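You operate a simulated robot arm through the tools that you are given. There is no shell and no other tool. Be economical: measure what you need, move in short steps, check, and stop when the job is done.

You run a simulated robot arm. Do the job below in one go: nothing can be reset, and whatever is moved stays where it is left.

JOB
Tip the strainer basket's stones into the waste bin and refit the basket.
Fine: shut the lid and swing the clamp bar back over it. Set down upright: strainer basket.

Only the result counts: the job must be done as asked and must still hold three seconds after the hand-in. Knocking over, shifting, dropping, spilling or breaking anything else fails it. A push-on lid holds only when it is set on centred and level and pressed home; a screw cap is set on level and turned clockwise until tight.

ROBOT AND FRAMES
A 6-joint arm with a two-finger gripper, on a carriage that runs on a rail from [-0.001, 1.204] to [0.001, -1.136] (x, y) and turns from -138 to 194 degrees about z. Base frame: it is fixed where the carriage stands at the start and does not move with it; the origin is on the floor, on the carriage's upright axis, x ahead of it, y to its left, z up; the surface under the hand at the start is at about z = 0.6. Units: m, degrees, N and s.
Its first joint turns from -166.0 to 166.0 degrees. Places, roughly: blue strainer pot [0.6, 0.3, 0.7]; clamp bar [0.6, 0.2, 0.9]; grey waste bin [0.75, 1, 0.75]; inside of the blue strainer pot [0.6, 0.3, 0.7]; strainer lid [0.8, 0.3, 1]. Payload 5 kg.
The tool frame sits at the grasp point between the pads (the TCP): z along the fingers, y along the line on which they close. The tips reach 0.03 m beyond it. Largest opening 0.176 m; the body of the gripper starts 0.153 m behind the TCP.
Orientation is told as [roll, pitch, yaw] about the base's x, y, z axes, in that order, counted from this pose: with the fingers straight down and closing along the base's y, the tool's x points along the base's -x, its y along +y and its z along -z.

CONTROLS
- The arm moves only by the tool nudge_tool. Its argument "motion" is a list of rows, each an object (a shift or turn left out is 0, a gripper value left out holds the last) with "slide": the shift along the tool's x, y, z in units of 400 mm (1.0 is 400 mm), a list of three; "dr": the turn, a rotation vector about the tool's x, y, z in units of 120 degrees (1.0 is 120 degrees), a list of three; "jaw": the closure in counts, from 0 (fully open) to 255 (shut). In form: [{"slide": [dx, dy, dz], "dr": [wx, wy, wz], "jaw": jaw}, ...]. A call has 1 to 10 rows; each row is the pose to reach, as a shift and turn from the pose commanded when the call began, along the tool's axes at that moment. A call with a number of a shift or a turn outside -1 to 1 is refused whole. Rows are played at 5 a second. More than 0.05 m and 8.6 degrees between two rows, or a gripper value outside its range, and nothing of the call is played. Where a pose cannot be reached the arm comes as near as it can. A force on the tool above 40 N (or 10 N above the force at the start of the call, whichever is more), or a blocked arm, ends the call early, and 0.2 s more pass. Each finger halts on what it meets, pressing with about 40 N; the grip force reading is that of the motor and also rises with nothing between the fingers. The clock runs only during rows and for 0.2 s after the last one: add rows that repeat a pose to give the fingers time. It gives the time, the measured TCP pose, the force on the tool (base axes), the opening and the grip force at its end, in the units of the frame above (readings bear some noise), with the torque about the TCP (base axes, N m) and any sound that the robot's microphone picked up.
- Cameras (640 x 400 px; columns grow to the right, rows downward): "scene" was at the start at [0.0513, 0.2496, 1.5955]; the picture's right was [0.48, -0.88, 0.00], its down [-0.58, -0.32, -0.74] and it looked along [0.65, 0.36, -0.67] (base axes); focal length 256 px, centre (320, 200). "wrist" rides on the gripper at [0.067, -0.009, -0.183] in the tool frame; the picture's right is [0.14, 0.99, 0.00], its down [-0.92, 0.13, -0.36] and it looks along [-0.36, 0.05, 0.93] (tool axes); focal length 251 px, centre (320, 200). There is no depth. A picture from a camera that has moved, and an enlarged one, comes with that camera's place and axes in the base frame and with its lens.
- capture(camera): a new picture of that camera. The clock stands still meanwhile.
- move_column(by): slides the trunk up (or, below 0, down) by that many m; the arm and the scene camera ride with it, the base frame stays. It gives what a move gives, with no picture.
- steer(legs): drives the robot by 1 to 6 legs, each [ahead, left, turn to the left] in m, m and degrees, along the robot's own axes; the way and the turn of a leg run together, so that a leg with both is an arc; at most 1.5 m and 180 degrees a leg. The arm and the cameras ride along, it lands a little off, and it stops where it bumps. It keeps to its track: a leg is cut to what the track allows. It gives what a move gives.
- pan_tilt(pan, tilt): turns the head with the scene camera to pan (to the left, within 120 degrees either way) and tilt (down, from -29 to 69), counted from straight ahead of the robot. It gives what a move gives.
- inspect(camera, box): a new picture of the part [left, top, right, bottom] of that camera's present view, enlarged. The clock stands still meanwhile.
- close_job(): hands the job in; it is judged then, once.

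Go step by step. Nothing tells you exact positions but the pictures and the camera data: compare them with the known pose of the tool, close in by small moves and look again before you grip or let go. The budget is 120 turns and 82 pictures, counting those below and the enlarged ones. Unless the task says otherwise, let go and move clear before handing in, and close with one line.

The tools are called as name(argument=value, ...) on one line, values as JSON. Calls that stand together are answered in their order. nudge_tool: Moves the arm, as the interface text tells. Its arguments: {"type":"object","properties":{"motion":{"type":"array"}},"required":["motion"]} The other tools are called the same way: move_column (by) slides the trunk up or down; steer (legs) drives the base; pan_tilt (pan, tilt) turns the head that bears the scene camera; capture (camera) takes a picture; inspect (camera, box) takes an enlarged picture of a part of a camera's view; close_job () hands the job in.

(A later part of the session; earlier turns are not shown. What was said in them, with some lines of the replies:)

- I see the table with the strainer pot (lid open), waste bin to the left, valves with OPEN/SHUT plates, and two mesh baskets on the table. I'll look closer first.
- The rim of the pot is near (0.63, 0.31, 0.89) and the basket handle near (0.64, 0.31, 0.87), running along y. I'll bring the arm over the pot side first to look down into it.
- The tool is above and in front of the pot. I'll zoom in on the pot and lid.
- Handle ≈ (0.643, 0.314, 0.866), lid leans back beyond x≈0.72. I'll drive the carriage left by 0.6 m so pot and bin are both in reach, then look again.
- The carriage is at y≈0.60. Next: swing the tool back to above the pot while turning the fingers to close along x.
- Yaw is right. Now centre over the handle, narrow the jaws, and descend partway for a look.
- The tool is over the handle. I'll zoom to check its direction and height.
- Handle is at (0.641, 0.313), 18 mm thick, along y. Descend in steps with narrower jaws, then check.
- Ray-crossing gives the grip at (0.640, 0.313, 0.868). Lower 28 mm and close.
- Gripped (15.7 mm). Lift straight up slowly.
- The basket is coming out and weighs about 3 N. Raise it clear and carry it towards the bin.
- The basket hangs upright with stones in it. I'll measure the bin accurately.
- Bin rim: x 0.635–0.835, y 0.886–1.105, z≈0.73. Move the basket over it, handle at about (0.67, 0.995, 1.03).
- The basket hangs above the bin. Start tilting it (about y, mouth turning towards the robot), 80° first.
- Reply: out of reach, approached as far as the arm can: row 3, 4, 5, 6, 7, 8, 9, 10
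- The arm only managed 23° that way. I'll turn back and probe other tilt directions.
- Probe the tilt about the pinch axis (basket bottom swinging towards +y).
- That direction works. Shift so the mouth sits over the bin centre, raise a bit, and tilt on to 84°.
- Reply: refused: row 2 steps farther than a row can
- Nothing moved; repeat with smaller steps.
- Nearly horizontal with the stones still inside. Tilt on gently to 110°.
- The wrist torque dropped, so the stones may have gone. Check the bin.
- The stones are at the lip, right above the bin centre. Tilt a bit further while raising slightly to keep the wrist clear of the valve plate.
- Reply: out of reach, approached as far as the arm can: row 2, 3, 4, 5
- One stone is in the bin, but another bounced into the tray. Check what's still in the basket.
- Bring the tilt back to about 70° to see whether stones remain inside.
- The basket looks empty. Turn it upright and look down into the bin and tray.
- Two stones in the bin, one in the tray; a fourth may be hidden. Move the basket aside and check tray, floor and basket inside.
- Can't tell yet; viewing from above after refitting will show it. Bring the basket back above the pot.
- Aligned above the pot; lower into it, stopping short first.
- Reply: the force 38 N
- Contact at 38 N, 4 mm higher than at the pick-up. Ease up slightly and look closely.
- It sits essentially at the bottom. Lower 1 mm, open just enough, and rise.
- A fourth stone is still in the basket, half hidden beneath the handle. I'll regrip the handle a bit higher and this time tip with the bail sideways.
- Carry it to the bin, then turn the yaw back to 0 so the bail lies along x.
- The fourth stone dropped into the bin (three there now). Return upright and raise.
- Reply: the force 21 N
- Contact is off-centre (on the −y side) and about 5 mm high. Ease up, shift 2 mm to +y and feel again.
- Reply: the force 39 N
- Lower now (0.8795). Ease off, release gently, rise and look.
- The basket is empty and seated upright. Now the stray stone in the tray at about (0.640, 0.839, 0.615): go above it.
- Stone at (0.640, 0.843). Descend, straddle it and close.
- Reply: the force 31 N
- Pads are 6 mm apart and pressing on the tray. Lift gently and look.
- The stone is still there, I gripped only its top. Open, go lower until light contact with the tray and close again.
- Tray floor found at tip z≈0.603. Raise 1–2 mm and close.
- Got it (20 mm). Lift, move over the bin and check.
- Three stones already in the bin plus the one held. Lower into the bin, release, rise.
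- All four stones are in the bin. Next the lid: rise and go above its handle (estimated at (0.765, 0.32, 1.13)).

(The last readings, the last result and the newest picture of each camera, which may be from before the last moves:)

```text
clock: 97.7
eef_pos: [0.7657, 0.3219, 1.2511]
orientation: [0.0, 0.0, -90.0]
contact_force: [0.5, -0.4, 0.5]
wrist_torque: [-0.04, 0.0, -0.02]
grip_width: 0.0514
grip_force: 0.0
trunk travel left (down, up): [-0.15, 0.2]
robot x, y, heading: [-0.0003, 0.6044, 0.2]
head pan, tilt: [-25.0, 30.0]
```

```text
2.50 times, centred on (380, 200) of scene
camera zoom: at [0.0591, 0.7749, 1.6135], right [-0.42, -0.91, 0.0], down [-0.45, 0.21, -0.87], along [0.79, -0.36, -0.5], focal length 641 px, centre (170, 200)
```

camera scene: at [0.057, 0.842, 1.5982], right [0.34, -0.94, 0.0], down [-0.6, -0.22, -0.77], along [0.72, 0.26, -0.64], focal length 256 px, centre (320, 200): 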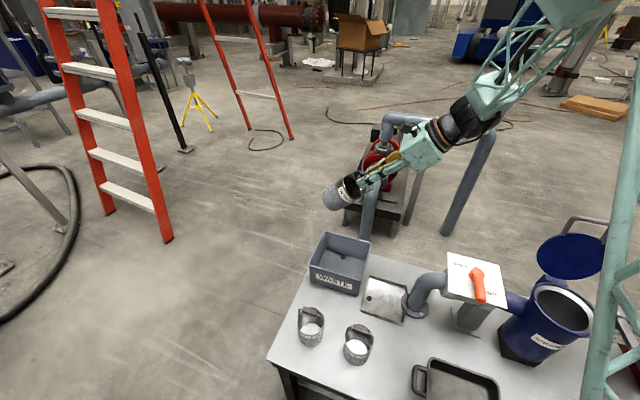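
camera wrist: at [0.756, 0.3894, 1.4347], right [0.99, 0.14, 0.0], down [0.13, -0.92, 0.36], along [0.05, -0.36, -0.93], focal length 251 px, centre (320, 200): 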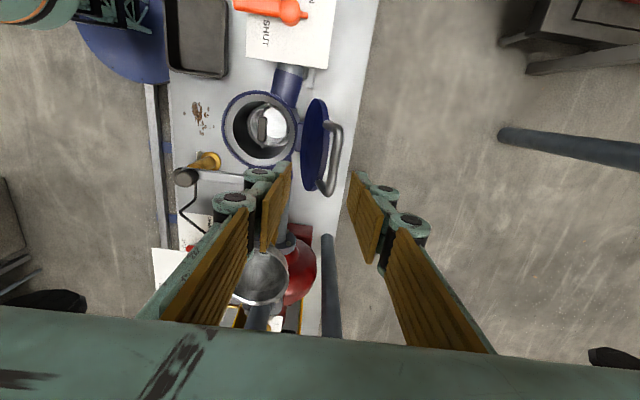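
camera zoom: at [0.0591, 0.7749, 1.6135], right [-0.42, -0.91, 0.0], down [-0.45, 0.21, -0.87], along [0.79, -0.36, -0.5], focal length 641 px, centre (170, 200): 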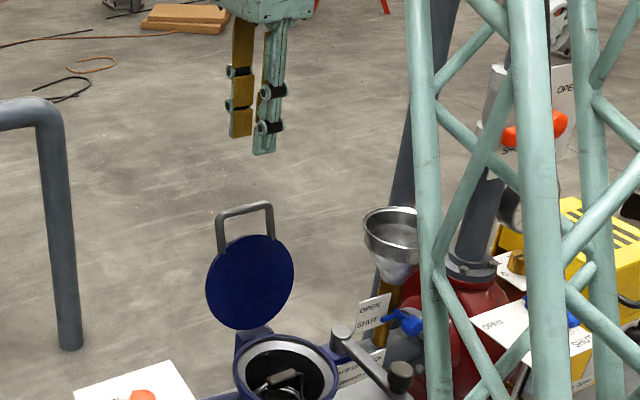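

Handle crossbar ≈ (0.787, 0.318, 1.10). Align over it and descend partway.

nudge_tool(motion=[{"slide": [-0.01, 0.055, 0], "jaw": 160}, {"slide": [-0.01, 0.055, 0.1]}, {"slide": [-0.01, 0.055, 0.2]}, {"slide": [-0.01, 0.055, 0.25]}])

capture(camera="wrist")

inspect(camera="scene", box=[300, 120, 460, 280])

```text
clock: 98.7
eef_pos: [0.7878, 0.3186, 1.1505]
orientation: [0.2, 0.0, -90.1]
contact_force: [-0.2, -0.8, -0.5]
wrist_torque: [0.02, -0.04, 0.05]
grip_width: 0.0654
grip_force: 0.0
trunk travel left (down, up): [-0.15, 0.2]
robot x, y, heading: [-0.0029, 0.6019, 0.1]
head pan, tilt: [-25.0, 30.0]
```

```text
17 pictures are left
camera wrist: at [0.7782, 0.3854, 1.3344], right [0.99, 0.14, 0.0], down [0.13, -0.92, 0.36], along [0.05, -0.36, -0.93], focal length 251 px, centre (320, 200)
```

wrist: 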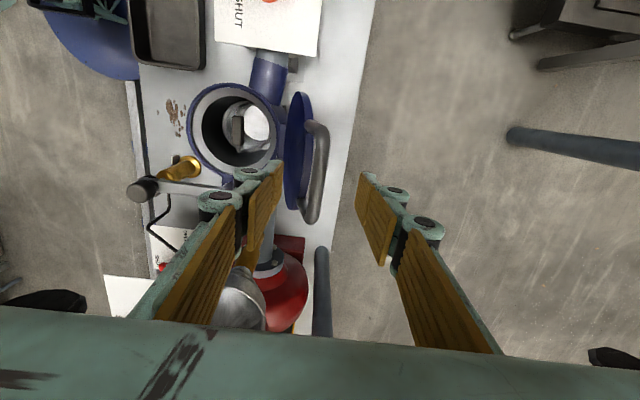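

```text
2.50 times, centred on (380, 200) of scene
camera zoom: at [0.059, 0.7748, 1.6135], right [-0.42, -0.91, 0.0], down [-0.45, 0.21, -0.87], along [0.79, -0.36, -0.5], focal length 641 px, centre (170, 200)
```

zoom: 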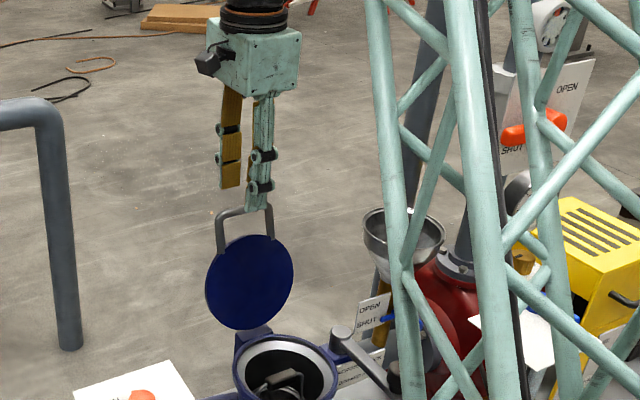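

nudge_tool(motion=[{"slide": [0, 0, 0.05]}, {"slide": [0, 0, 0.09]}, {"slide": [0, 0, 0.115]}, {"slide": [0, 0, 0.115], "jaw": 205}, {"slide": [0, 0, 0.115]}])

inspect(camera="scene", box=[330, 130, 430, 230])

inspect(camera="wrist", box=[220, 80, 420, 280])

```text
clock: 99.9
eef_pos: [0.7875, 0.319, 1.1054]
orientation: [0.0, 0.0, -90.0]
contact_force: [0.3, -1.0, -0.3]
wrist_torque: [-0.01, 0.0, -0.02]
grip_width: 0.0345
grip_force: 0.0
trunk travel left (down, up): [-0.15, 0.2]
robot x, y, heading: [-0.0011, 0.6022, -0.0]
head pan, tilt: [-25.0, 30.0]
```

```text
4.00 times, centred on (380, 180) of scene
camera zoom: at [0.059, 0.7748, 1.6136], right [-0.42, -0.91, 0.0], down [-0.45, 0.21, -0.87], along [0.79, -0.36, -0.5], focal length 1025 px, centre (80, 280)
```

zoom: 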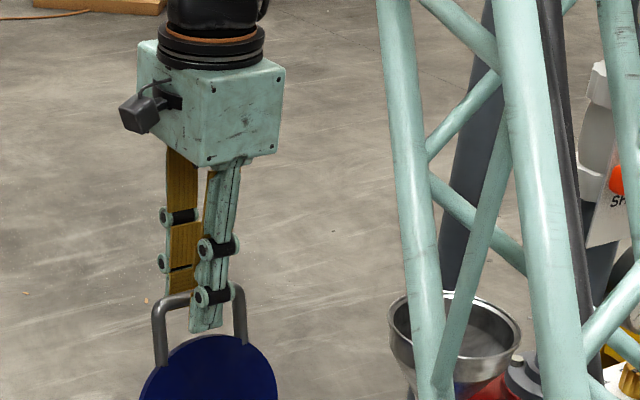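

```text
2.00 times, centred on (320, 180) of wrist
camera zoom: at [0.7784, 0.385, 1.2887], right [0.99, 0.14, 0.0], down [0.13, -0.92, 0.36], along [0.05, -0.36, -0.93], focal length 503 px, centre (320, 240)
```

zoom: 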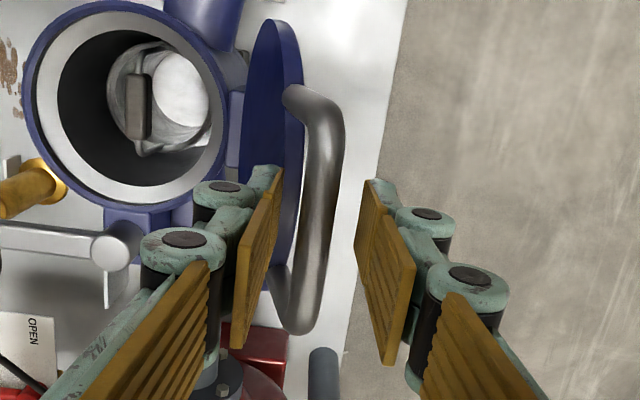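

The crossbar is between the pads. Pinch it and swing the lid along its arc about the hinge, checking forces.

nudge_tool(motion=[{"jaw": 255}, {"slide": [0, 0, 0]}, {"slide": [0, -0.05, -0.008]}, {"slide": [0, -0.099, -0.014]}, {"slide": [0, -0.15, -0.014]}])

```text
clock: 101.1
eef_pos: [0.7273, 0.3184, 1.1119]
orientation: [0.1, 0.0, -90.0]
contact_force: [-1.2, -1.7, 17.6]
wrist_torque: [0.55, 0.3, 0.01]
grip_width: 0.0123
grip_force: 45.0
trunk travel left (down, up): [-0.15, 0.2]
robot x, y, heading: [-0.0003, 0.6045, 0.1]
head pan, tilt: [-25.0, 30.0]
```

nudge_tool(motion=[{"slide": [0, -0.0525, -0.013]}, {"slide": [0, -0.137, -0.004]}, {"slide": [0, -0.219, 0.016]}, {"slide": [0, -0.2975, 0.048]}])

capture(camera="scene")

```text
clock: 101.6
eef_pos: [0.6863, 0.3174, 1.1088]
orientation: [-0.3, 0.2, -89.9]
contact_force: [4.8, -4.0, -17.6]
wrist_torque: [0.37, 0.3, 0.24]
grip_width: 0.0122
grip_force: 44.9
trunk travel left (down, up): [-0.15, 0.2]
robot x, y, heading: [0.0003, 0.6059, -0.1]
head pan, tilt: [-25.0, 30.0]
stopped in row 2: the force on the tool passed its limit at 45 N (the readings are from after the stop); the commanded pose is now the measured one
```

```text
13 pictures are left
camera scene: at [0.061, 0.7746, 1.6134], right [-0.42, -0.91, 0.0], down [-0.46, 0.21, -0.87], along [0.79, -0.36, -0.5], focal length 256 px, centre (320, 200)
```

scene: 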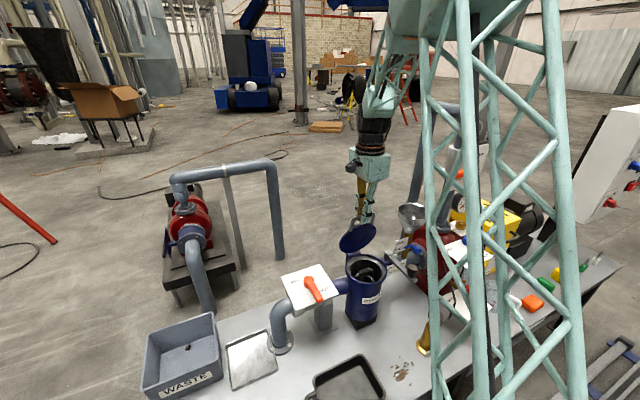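

The rigid pinch fights the arc; I'll open slightly to cage the bar and let it ride between the fingers while swinging down.

nudge_tool(motion=[{"jaw": 200}, {"jaw": 200}, {"slide": [0, -0.0985, 0.0365]}, {"slide": [0, -0.19, 0.083]}])

inspect(camera="scene", box=[310, 140, 430, 280])

```text
clock: 102.6
eef_pos: [0.6095, 0.3188, 1.0787]
orientation: [-0.1, 0.2, -90.0]
contact_force: [-5.4, -0.5, 3.1]
wrist_torque: [0.0, 0.28, 0.09]
grip_width: 0.0397
grip_force: 2.2
trunk travel left (down, up): [-0.15, 0.2]
robot x, y, heading: [0.0003, 0.6033, -0.1]
head pan, tilt: [-25.0, 30.0]
```

```text
2.86 times, centred on (370, 210) of scene
camera zoom: at [0.059, 0.7749, 1.6136], right [-0.42, -0.91, 0.0], down [-0.45, 0.21, -0.87], along [0.79, -0.36, -0.5], focal length 732 px, centre (177, 171)
```

zoom: 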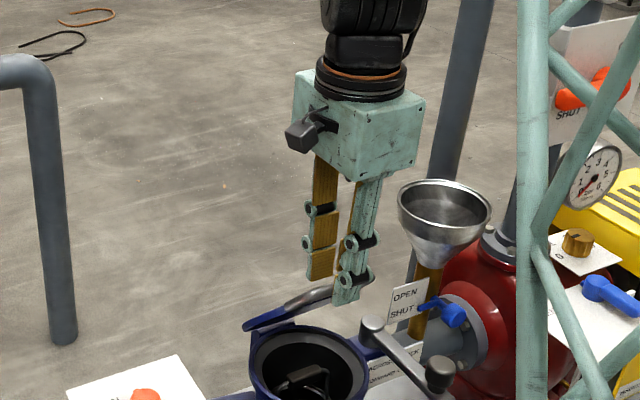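

The lid is swinging closed (about 45° left), riding on the front finger. Continue down the arc.

nudge_tool(motion=[{"slide": [0, -0.08, 0.07]}, {"slide": [0, -0.15, 0.145]}, {"slide": [0, -0.195, 0.213]}, {"slide": [0, -0.232, 0.2875]}, {"slide": [0, -0.2575, 0.365]}])

inspect(camera="scene", box=[310, 140, 430, 280])

```text
clock: 103.8
eef_pos: [0.5071, 0.3176, 0.9316]
orientation: [-0.1, 0.0, -89.9]
contact_force: [5.1, -0.6, -1.4]
wrist_torque: [-0.05, -0.21, 0.08]
grip_width: 0.0402
grip_force: 3.5
trunk travel left (down, up): [-0.15, 0.2]
robot x, y, heading: [-0.0016, 0.6034, 0.1]
head pan, tilt: [-25.0, 30.0]
```

```text
2.86 times, centred on (370, 210) of scene
camera zoom: at [0.0591, 0.7749, 1.6135], right [-0.42, -0.91, 0.0], down [-0.45, 0.21, -0.87], along [0.79, -0.36, -0.5], focal length 732 px, centre (177, 171)
```

zoom: 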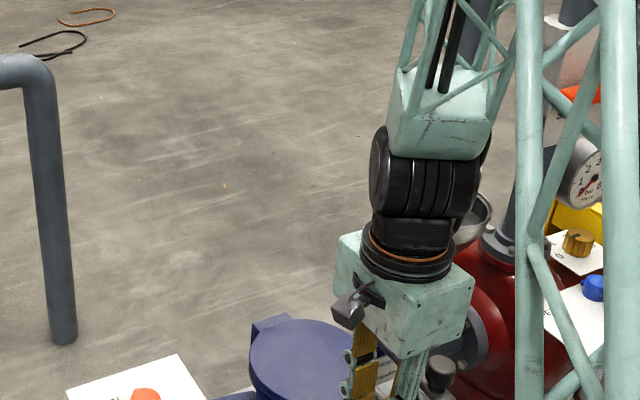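

The lid is down. Free the fingers upward, and look from above.

nudge_tool(motion=[{"slide": [0, 0.015, 0], "jaw": 185}, {"slide": [0, 0.015, -0.05]}, {"slide": [0, 0.015, -0.15]}, {"slide": [0, 0.015, -0.27]}, {"slide": [0, 0.015, -0.39]}, {"slide": [0, 0.1, -0.45]}, {"slide": [0, 0.2, -0.5]}, {"slide": [0, 0.32, -0.5]}])

capture(camera="wrist")

inspect(camera="scene", box=[310, 180, 430, 320])

```text
clock: 105.6
eef_pos: [0.633, 0.3183, 1.1302]
orientation: [-0.2, 0.1, -90.0]
contact_force: [-0.9, -0.5, 0.7]
wrist_torque: [-0.01, -0.16, 0.01]
grip_width: 0.0483
grip_force: 0.1
trunk travel left (down, up): [-0.15, 0.2]
robot x, y, heading: [-0.0055, 0.606, 0.1]
head pan, tilt: [-25.0, 30.0]
```

```text
10 pictures are left
camera wrist: at [0.6243, 0.3858, 1.3144], right [0.99, 0.14, 0.0], down [0.13, -0.92, 0.36], along [0.05, -0.36, -0.93], focal length 251 px, centre (320, 200)
```

wrist: 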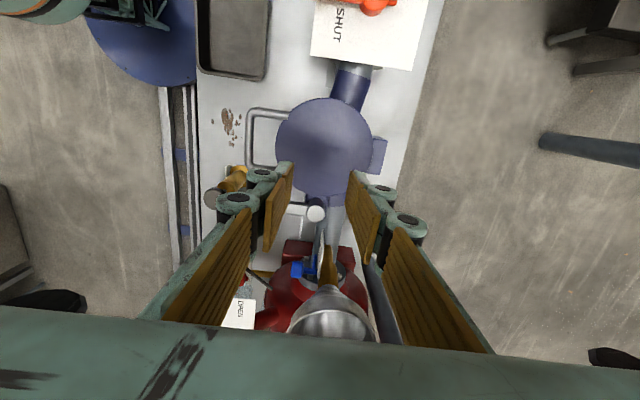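

```text
2.86 times, centred on (370, 250) of scene
camera zoom: at [0.0578, 0.7748, 1.6135], right [-0.42, -0.91, 0.0], down [-0.45, 0.21, -0.87], along [0.79, -0.36, -0.5], focal length 732 px, centre (177, 57)
```

zoom: 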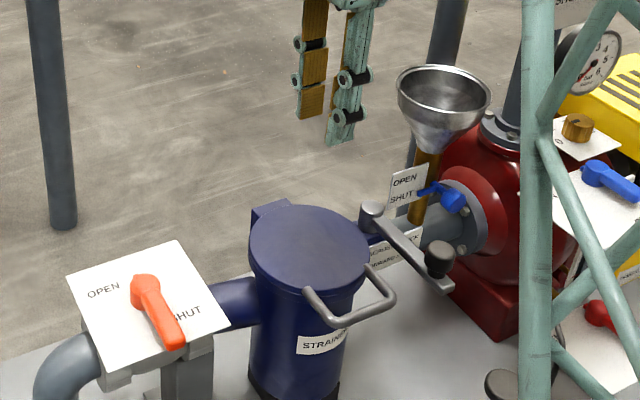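

Lid closed flat. The clamp pivots at about (0.641, 0.216) with its knob at about (0.517, 0.220, 0.965); it must swing across the lid (towards +y). Move above the knob with yaw 0.

nudge_tool(motion=[{"slide": [-0.025, -0.03, 0], "dr": [0, 0, -0.07], "jaw": 160}, {"slide": [-0.05, -0.06, 0], "dr": [0, 0, -0.14]}, {"slide": [-0.075, -0.09, 0], "dr": [0, 0, -0.21]}, {"slide": [-0.1, -0.12, 0], "dr": [0, 0, -0.28]}, {"slide": [-0.125, -0.15, 0], "dr": [0, 0, -0.35]}, {"slide": [-0.15, -0.18, 0], "dr": [0, 0, -0.42]}, {"slide": [-0.175, -0.21, 0], "dr": [0, 0, -0.49]}, {"slide": [-0.2, -0.24, 0], "dr": [0, 0, -0.56]}, {"slide": [-0.225, -0.27, 0], "dr": [0, 0, -0.63]}, {"slide": [-0.245, -0.29, 0], "dr": [0, 0, -0.7]}])

nudge_tool(motion=[{"dr": [0, 0, -0.05]}, {"slide": [0, 0, 0.05], "dr": [0, 0, -0.05]}])

capture(camera="wrist")

```text
clock: 107.8
eef_pos: [0.5186, 0.2193, 1.1315]
orientation: [0.0, 0.2, -5.9]
contact_force: [0.0, -0.2, 0.1]
wrist_torque: [-0.02, 0.0, -0.01]
grip_width: 0.0657
grip_force: 0.1
trunk travel left (down, up): [-0.15, 0.2]
robot x, y, heading: [-0.0022, 0.6041, 0.4]
head pan, tilt: [-25.0, 30.0]
```

```text
clock: 108.4
eef_pos: [0.5184, 0.2214, 1.1126]
orientation: [0.1, 0.1, 0.1]
contact_force: [-0.7, 1.0, 0.4]
wrist_torque: [-0.04, -0.07, 0.0]
grip_width: 0.0656
grip_force: 0.1
trunk travel left (down, up): [-0.15, 0.2]
robot x, y, heading: [-0.0005, 0.605, 0.3]
head pan, tilt: [-25.0, 30.0]
```

```text
8 pictures are left
camera wrist: at [0.4514, 0.2112, 1.2955], right [-0.14, 0.99, 0.0], down [0.92, 0.13, 0.36], along [0.36, 0.05, -0.93], focal length 251 px, centre (320, 200)
```

wrist: 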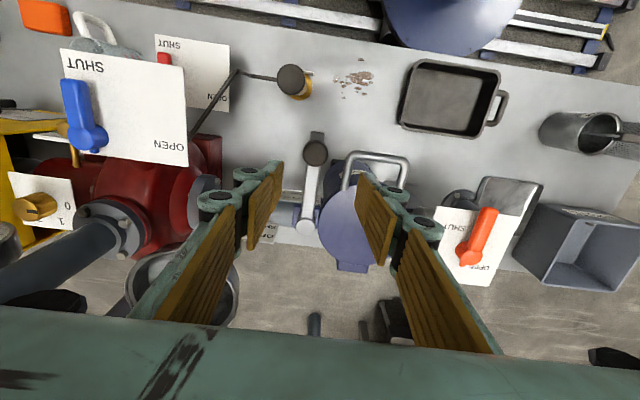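

Knob at (0.515, 0.2135). Descend beside it with tips staying above the lid handle, then close gently on the knob.

nudge_tool(motion=[{"slide": [0.008, -0.02, 0.05], "jaw": 183}, {"slide": [0.008, -0.02, 0.15]}, {"slide": [0.008, -0.02, 0.25]}, {"slide": [0.008, -0.02, 0.31]}, {"slide": [0.008, -0.02, 0.35]}, {"slide": [0.008, -0.02, 0.35]}])

inspect(camera="wrist", box=[220, 80, 420, 280])

inspect(camera="scene", box=[350, 200, 450, 300])

```text
clock: 109.8
eef_pos: [0.5141, 0.2119, 0.9718]
orientation: [0.1, 0.3, -0.1]
contact_force: [-0.3, 0.0, -1.1]
wrist_torque: [0.04, -0.01, 0.01]
grip_width: 0.0498
grip_force: 0.0
trunk travel left (down, up): [-0.15, 0.2]
robot x, y, heading: [-0.0031, 0.6028, 0.2]
head pan, tilt: [-25.0, 30.0]
```

```text
2.00 times, centred on (320, 180) of wrist
camera zoom: at [0.4482, 0.2028, 1.1554], right [-0.14, 0.99, 0.0], down [0.92, 0.13, 0.36], along [0.36, 0.05, -0.93], focal length 503 px, centre (320, 240)
```

zoom: 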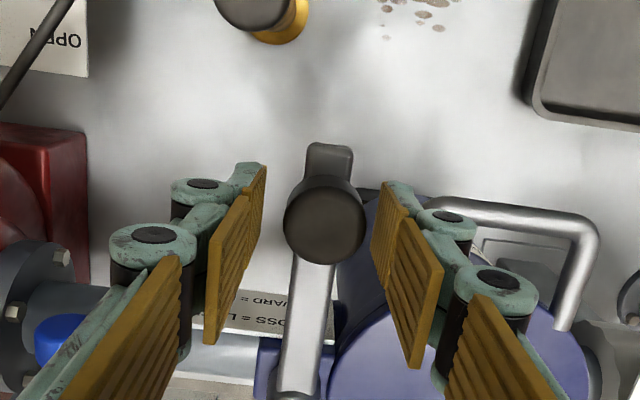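

```text
4.00 times, centred on (400, 250) of scene
camera zoom: at [0.0592, 0.7747, 1.6136], right [-0.42, -0.91, 0.0], down [-0.45, 0.21, -0.87], along [0.79, -0.36, -0.5], focal length 1025 px, centre (0, 0)
```

zoom: 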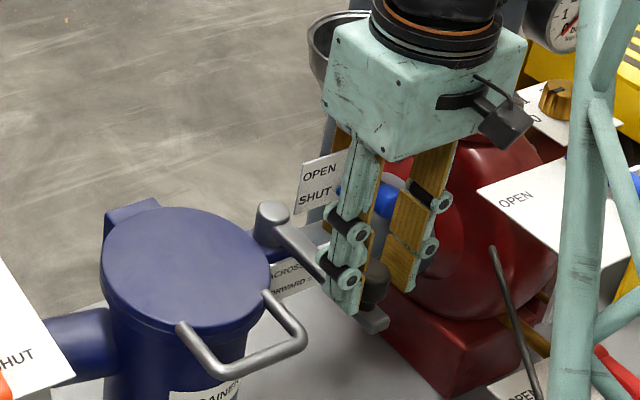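

The knob sits between the pads. Narrow to a loose cage and swing the bar along its arc, turning the tool with it.

nudge_tool(motion=[{"slide": [0, 0.003, 0], "jaw": 202}, {"slide": [-0.003, 0.043, 0], "dr": [0, 0, 0.0667]}, {"slide": [-0.012, 0.0855, 0], "dr": [0, 0, 0.1333]}, {"slide": [-0.027, 0.126, 0], "dr": [0, 0, 0.2]}, {"slide": [-0.047, 0.164, 0], "dr": [0, 0, 0.2667]}, {"slide": [-0.0725, 0.199, 0], "dr": [0, 0, 0.3333]}, {"slide": [-0.1025, 0.23, 0], "dr": [0, 0, 0.4]}, {"slide": [-0.137, 0.257, 0], "dr": [0, 0, 0.4667]}, {"slide": [-0.174, 0.279, 0], "dr": [0, 0, 0.5333]}, {"slide": [-0.214, 0.295, 0], "dr": [0, 0, 0.6]}])

inspect(camera="scene", box=[330, 180, 450, 300])

```text
clock: 112.0
eef_pos: [0.5994, 0.3306, 0.9719]
orientation: [-0.2, 0.1, -72.1]
contact_force: [-0.5, -0.2, 0.3]
wrist_torque: [0.01, -0.06, 0.0]
grip_width: 0.0366
grip_force: 0.1
trunk travel left (down, up): [-0.15, 0.2]
robot x, y, heading: [0.0015, 0.6035, 0.2]
head pan, tilt: [-25.0, 30.0]
```

```text
3.33 times, centred on (390, 240) of scene
camera zoom: at [0.0587, 0.7747, 1.6136], right [-0.42, -0.91, 0.0], down [-0.45, 0.21, -0.87], along [0.79, -0.36, -0.5], focal length 854 px, centre (87, 67)
```

zoom: 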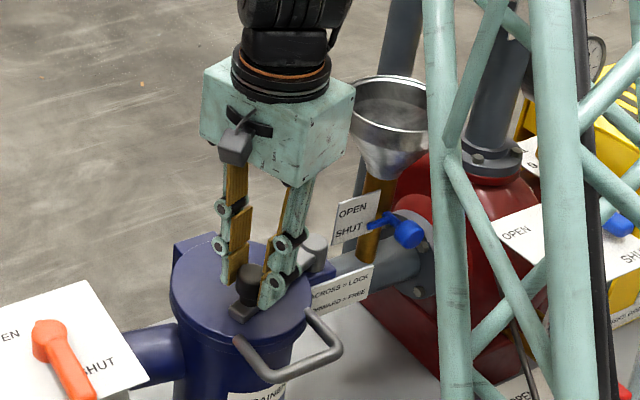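

The bar is crossing the lid. Finish the last 20°.

nudge_tool(motion=[{"slide": [0.001, 0.045, 0], "dr": [0, 0, 0.0667]}, {"slide": [-0.008, 0.0875, 0], "dr": [0, 0, 0.1333]}, {"slide": [-0.014, 0.108, 0], "dr": [0, 0, 0.165]}, {"slide": [-0.014, 0.108, 0], "dr": [0, 0, 0.165]}])

nudge_tool(motion=[{"slide": [0, 0, 0], "jaw": 180}, {"slide": [0, 0, 0]}, {"slide": [0, 0, -0.1]}, {"slide": [0, 0, -0.22]}, {"slide": [0, 0, -0.34]}, {"slide": [0, 0, -0.46]}, {"slide": [0, 0, -0.55]}])

capture(camera="wrist")

inspect(camera="scene", box=[330, 200, 430, 300])

```text
clock: 113.0
eef_pos: [0.6432, 0.3386, 0.9715]
orientation: [-0.2, 0.1, -91.8]
contact_force: [-5.2, -1.1, -2.8]
wrist_torque: [-0.01, 0.12, 0.0]
grip_width: 0.0384
grip_force: 2.7
trunk travel left (down, up): [-0.15, 0.2]
robot x, y, heading: [-0.0006, 0.6012, 0.1]
head pan, tilt: [-25.0, 30.0]
```

```text
clock: 114.6
eef_pos: [0.6425, 0.3395, 1.1921]
orientation: [-0.2, 0.2, -91.8]
contact_force: [0.1, 0.7, 0.8]
wrist_torque: [-0.03, -0.01, 0.01]
grip_width: 0.0517
grip_force: 0.0
trunk travel left (down, up): [-0.15, 0.2]
robot x, y, heading: [-0.0004, 0.6049, 0.3]
head pan, tilt: [-25.0, 30.0]
```

```text
4 pictures are left
camera wrist: at [0.636, 0.406, 1.3752], right [0.99, 0.11, 0.0], down [0.1, -0.93, 0.36], along [0.04, -0.36, -0.93], focal length 251 px, centre (320, 200)
```

wrist: 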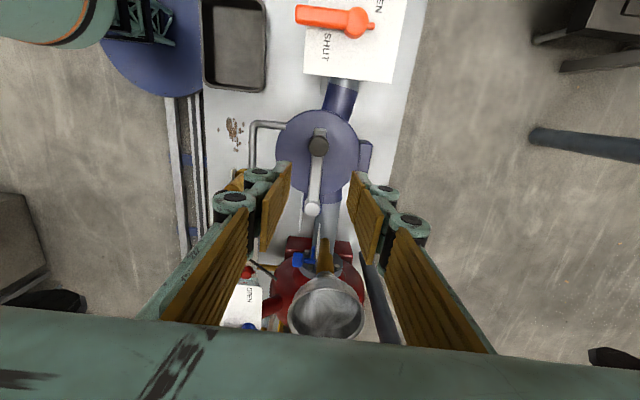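

```text
4.00 times, centred on (380, 250) of scene
camera zoom: at [0.0588, 0.7749, 1.6136], right [-0.42, -0.91, 0.0], down [-0.45, 0.21, -0.87], along [0.79, -0.36, -0.5], focal length 1025 px, centre (80, 0)
```

zoom: 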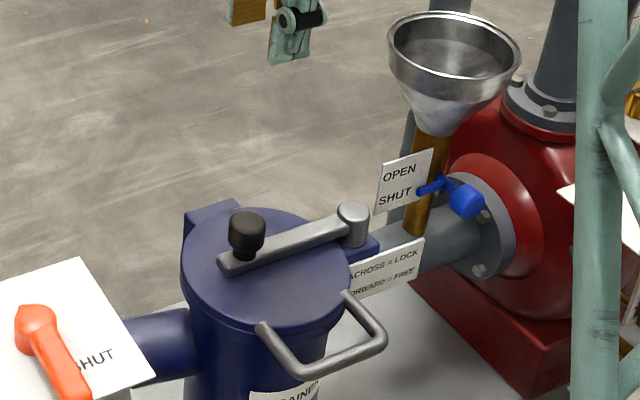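

The clamp bar lies straight across the closed lid against its stop. The basket is refitted empty, all four stones are in the bin, and the gripper is clear, so I'm handing in.

close_job()

```text
The job is handed in.
```

The job is handed in. All four stones are in the waste bin, and the empty basket is back upright in the pot with the lid shut and the clamp bar locked across it. One stone bounced into the tray next to the bin while I was tipping, so I picked it up and put it in the bin.
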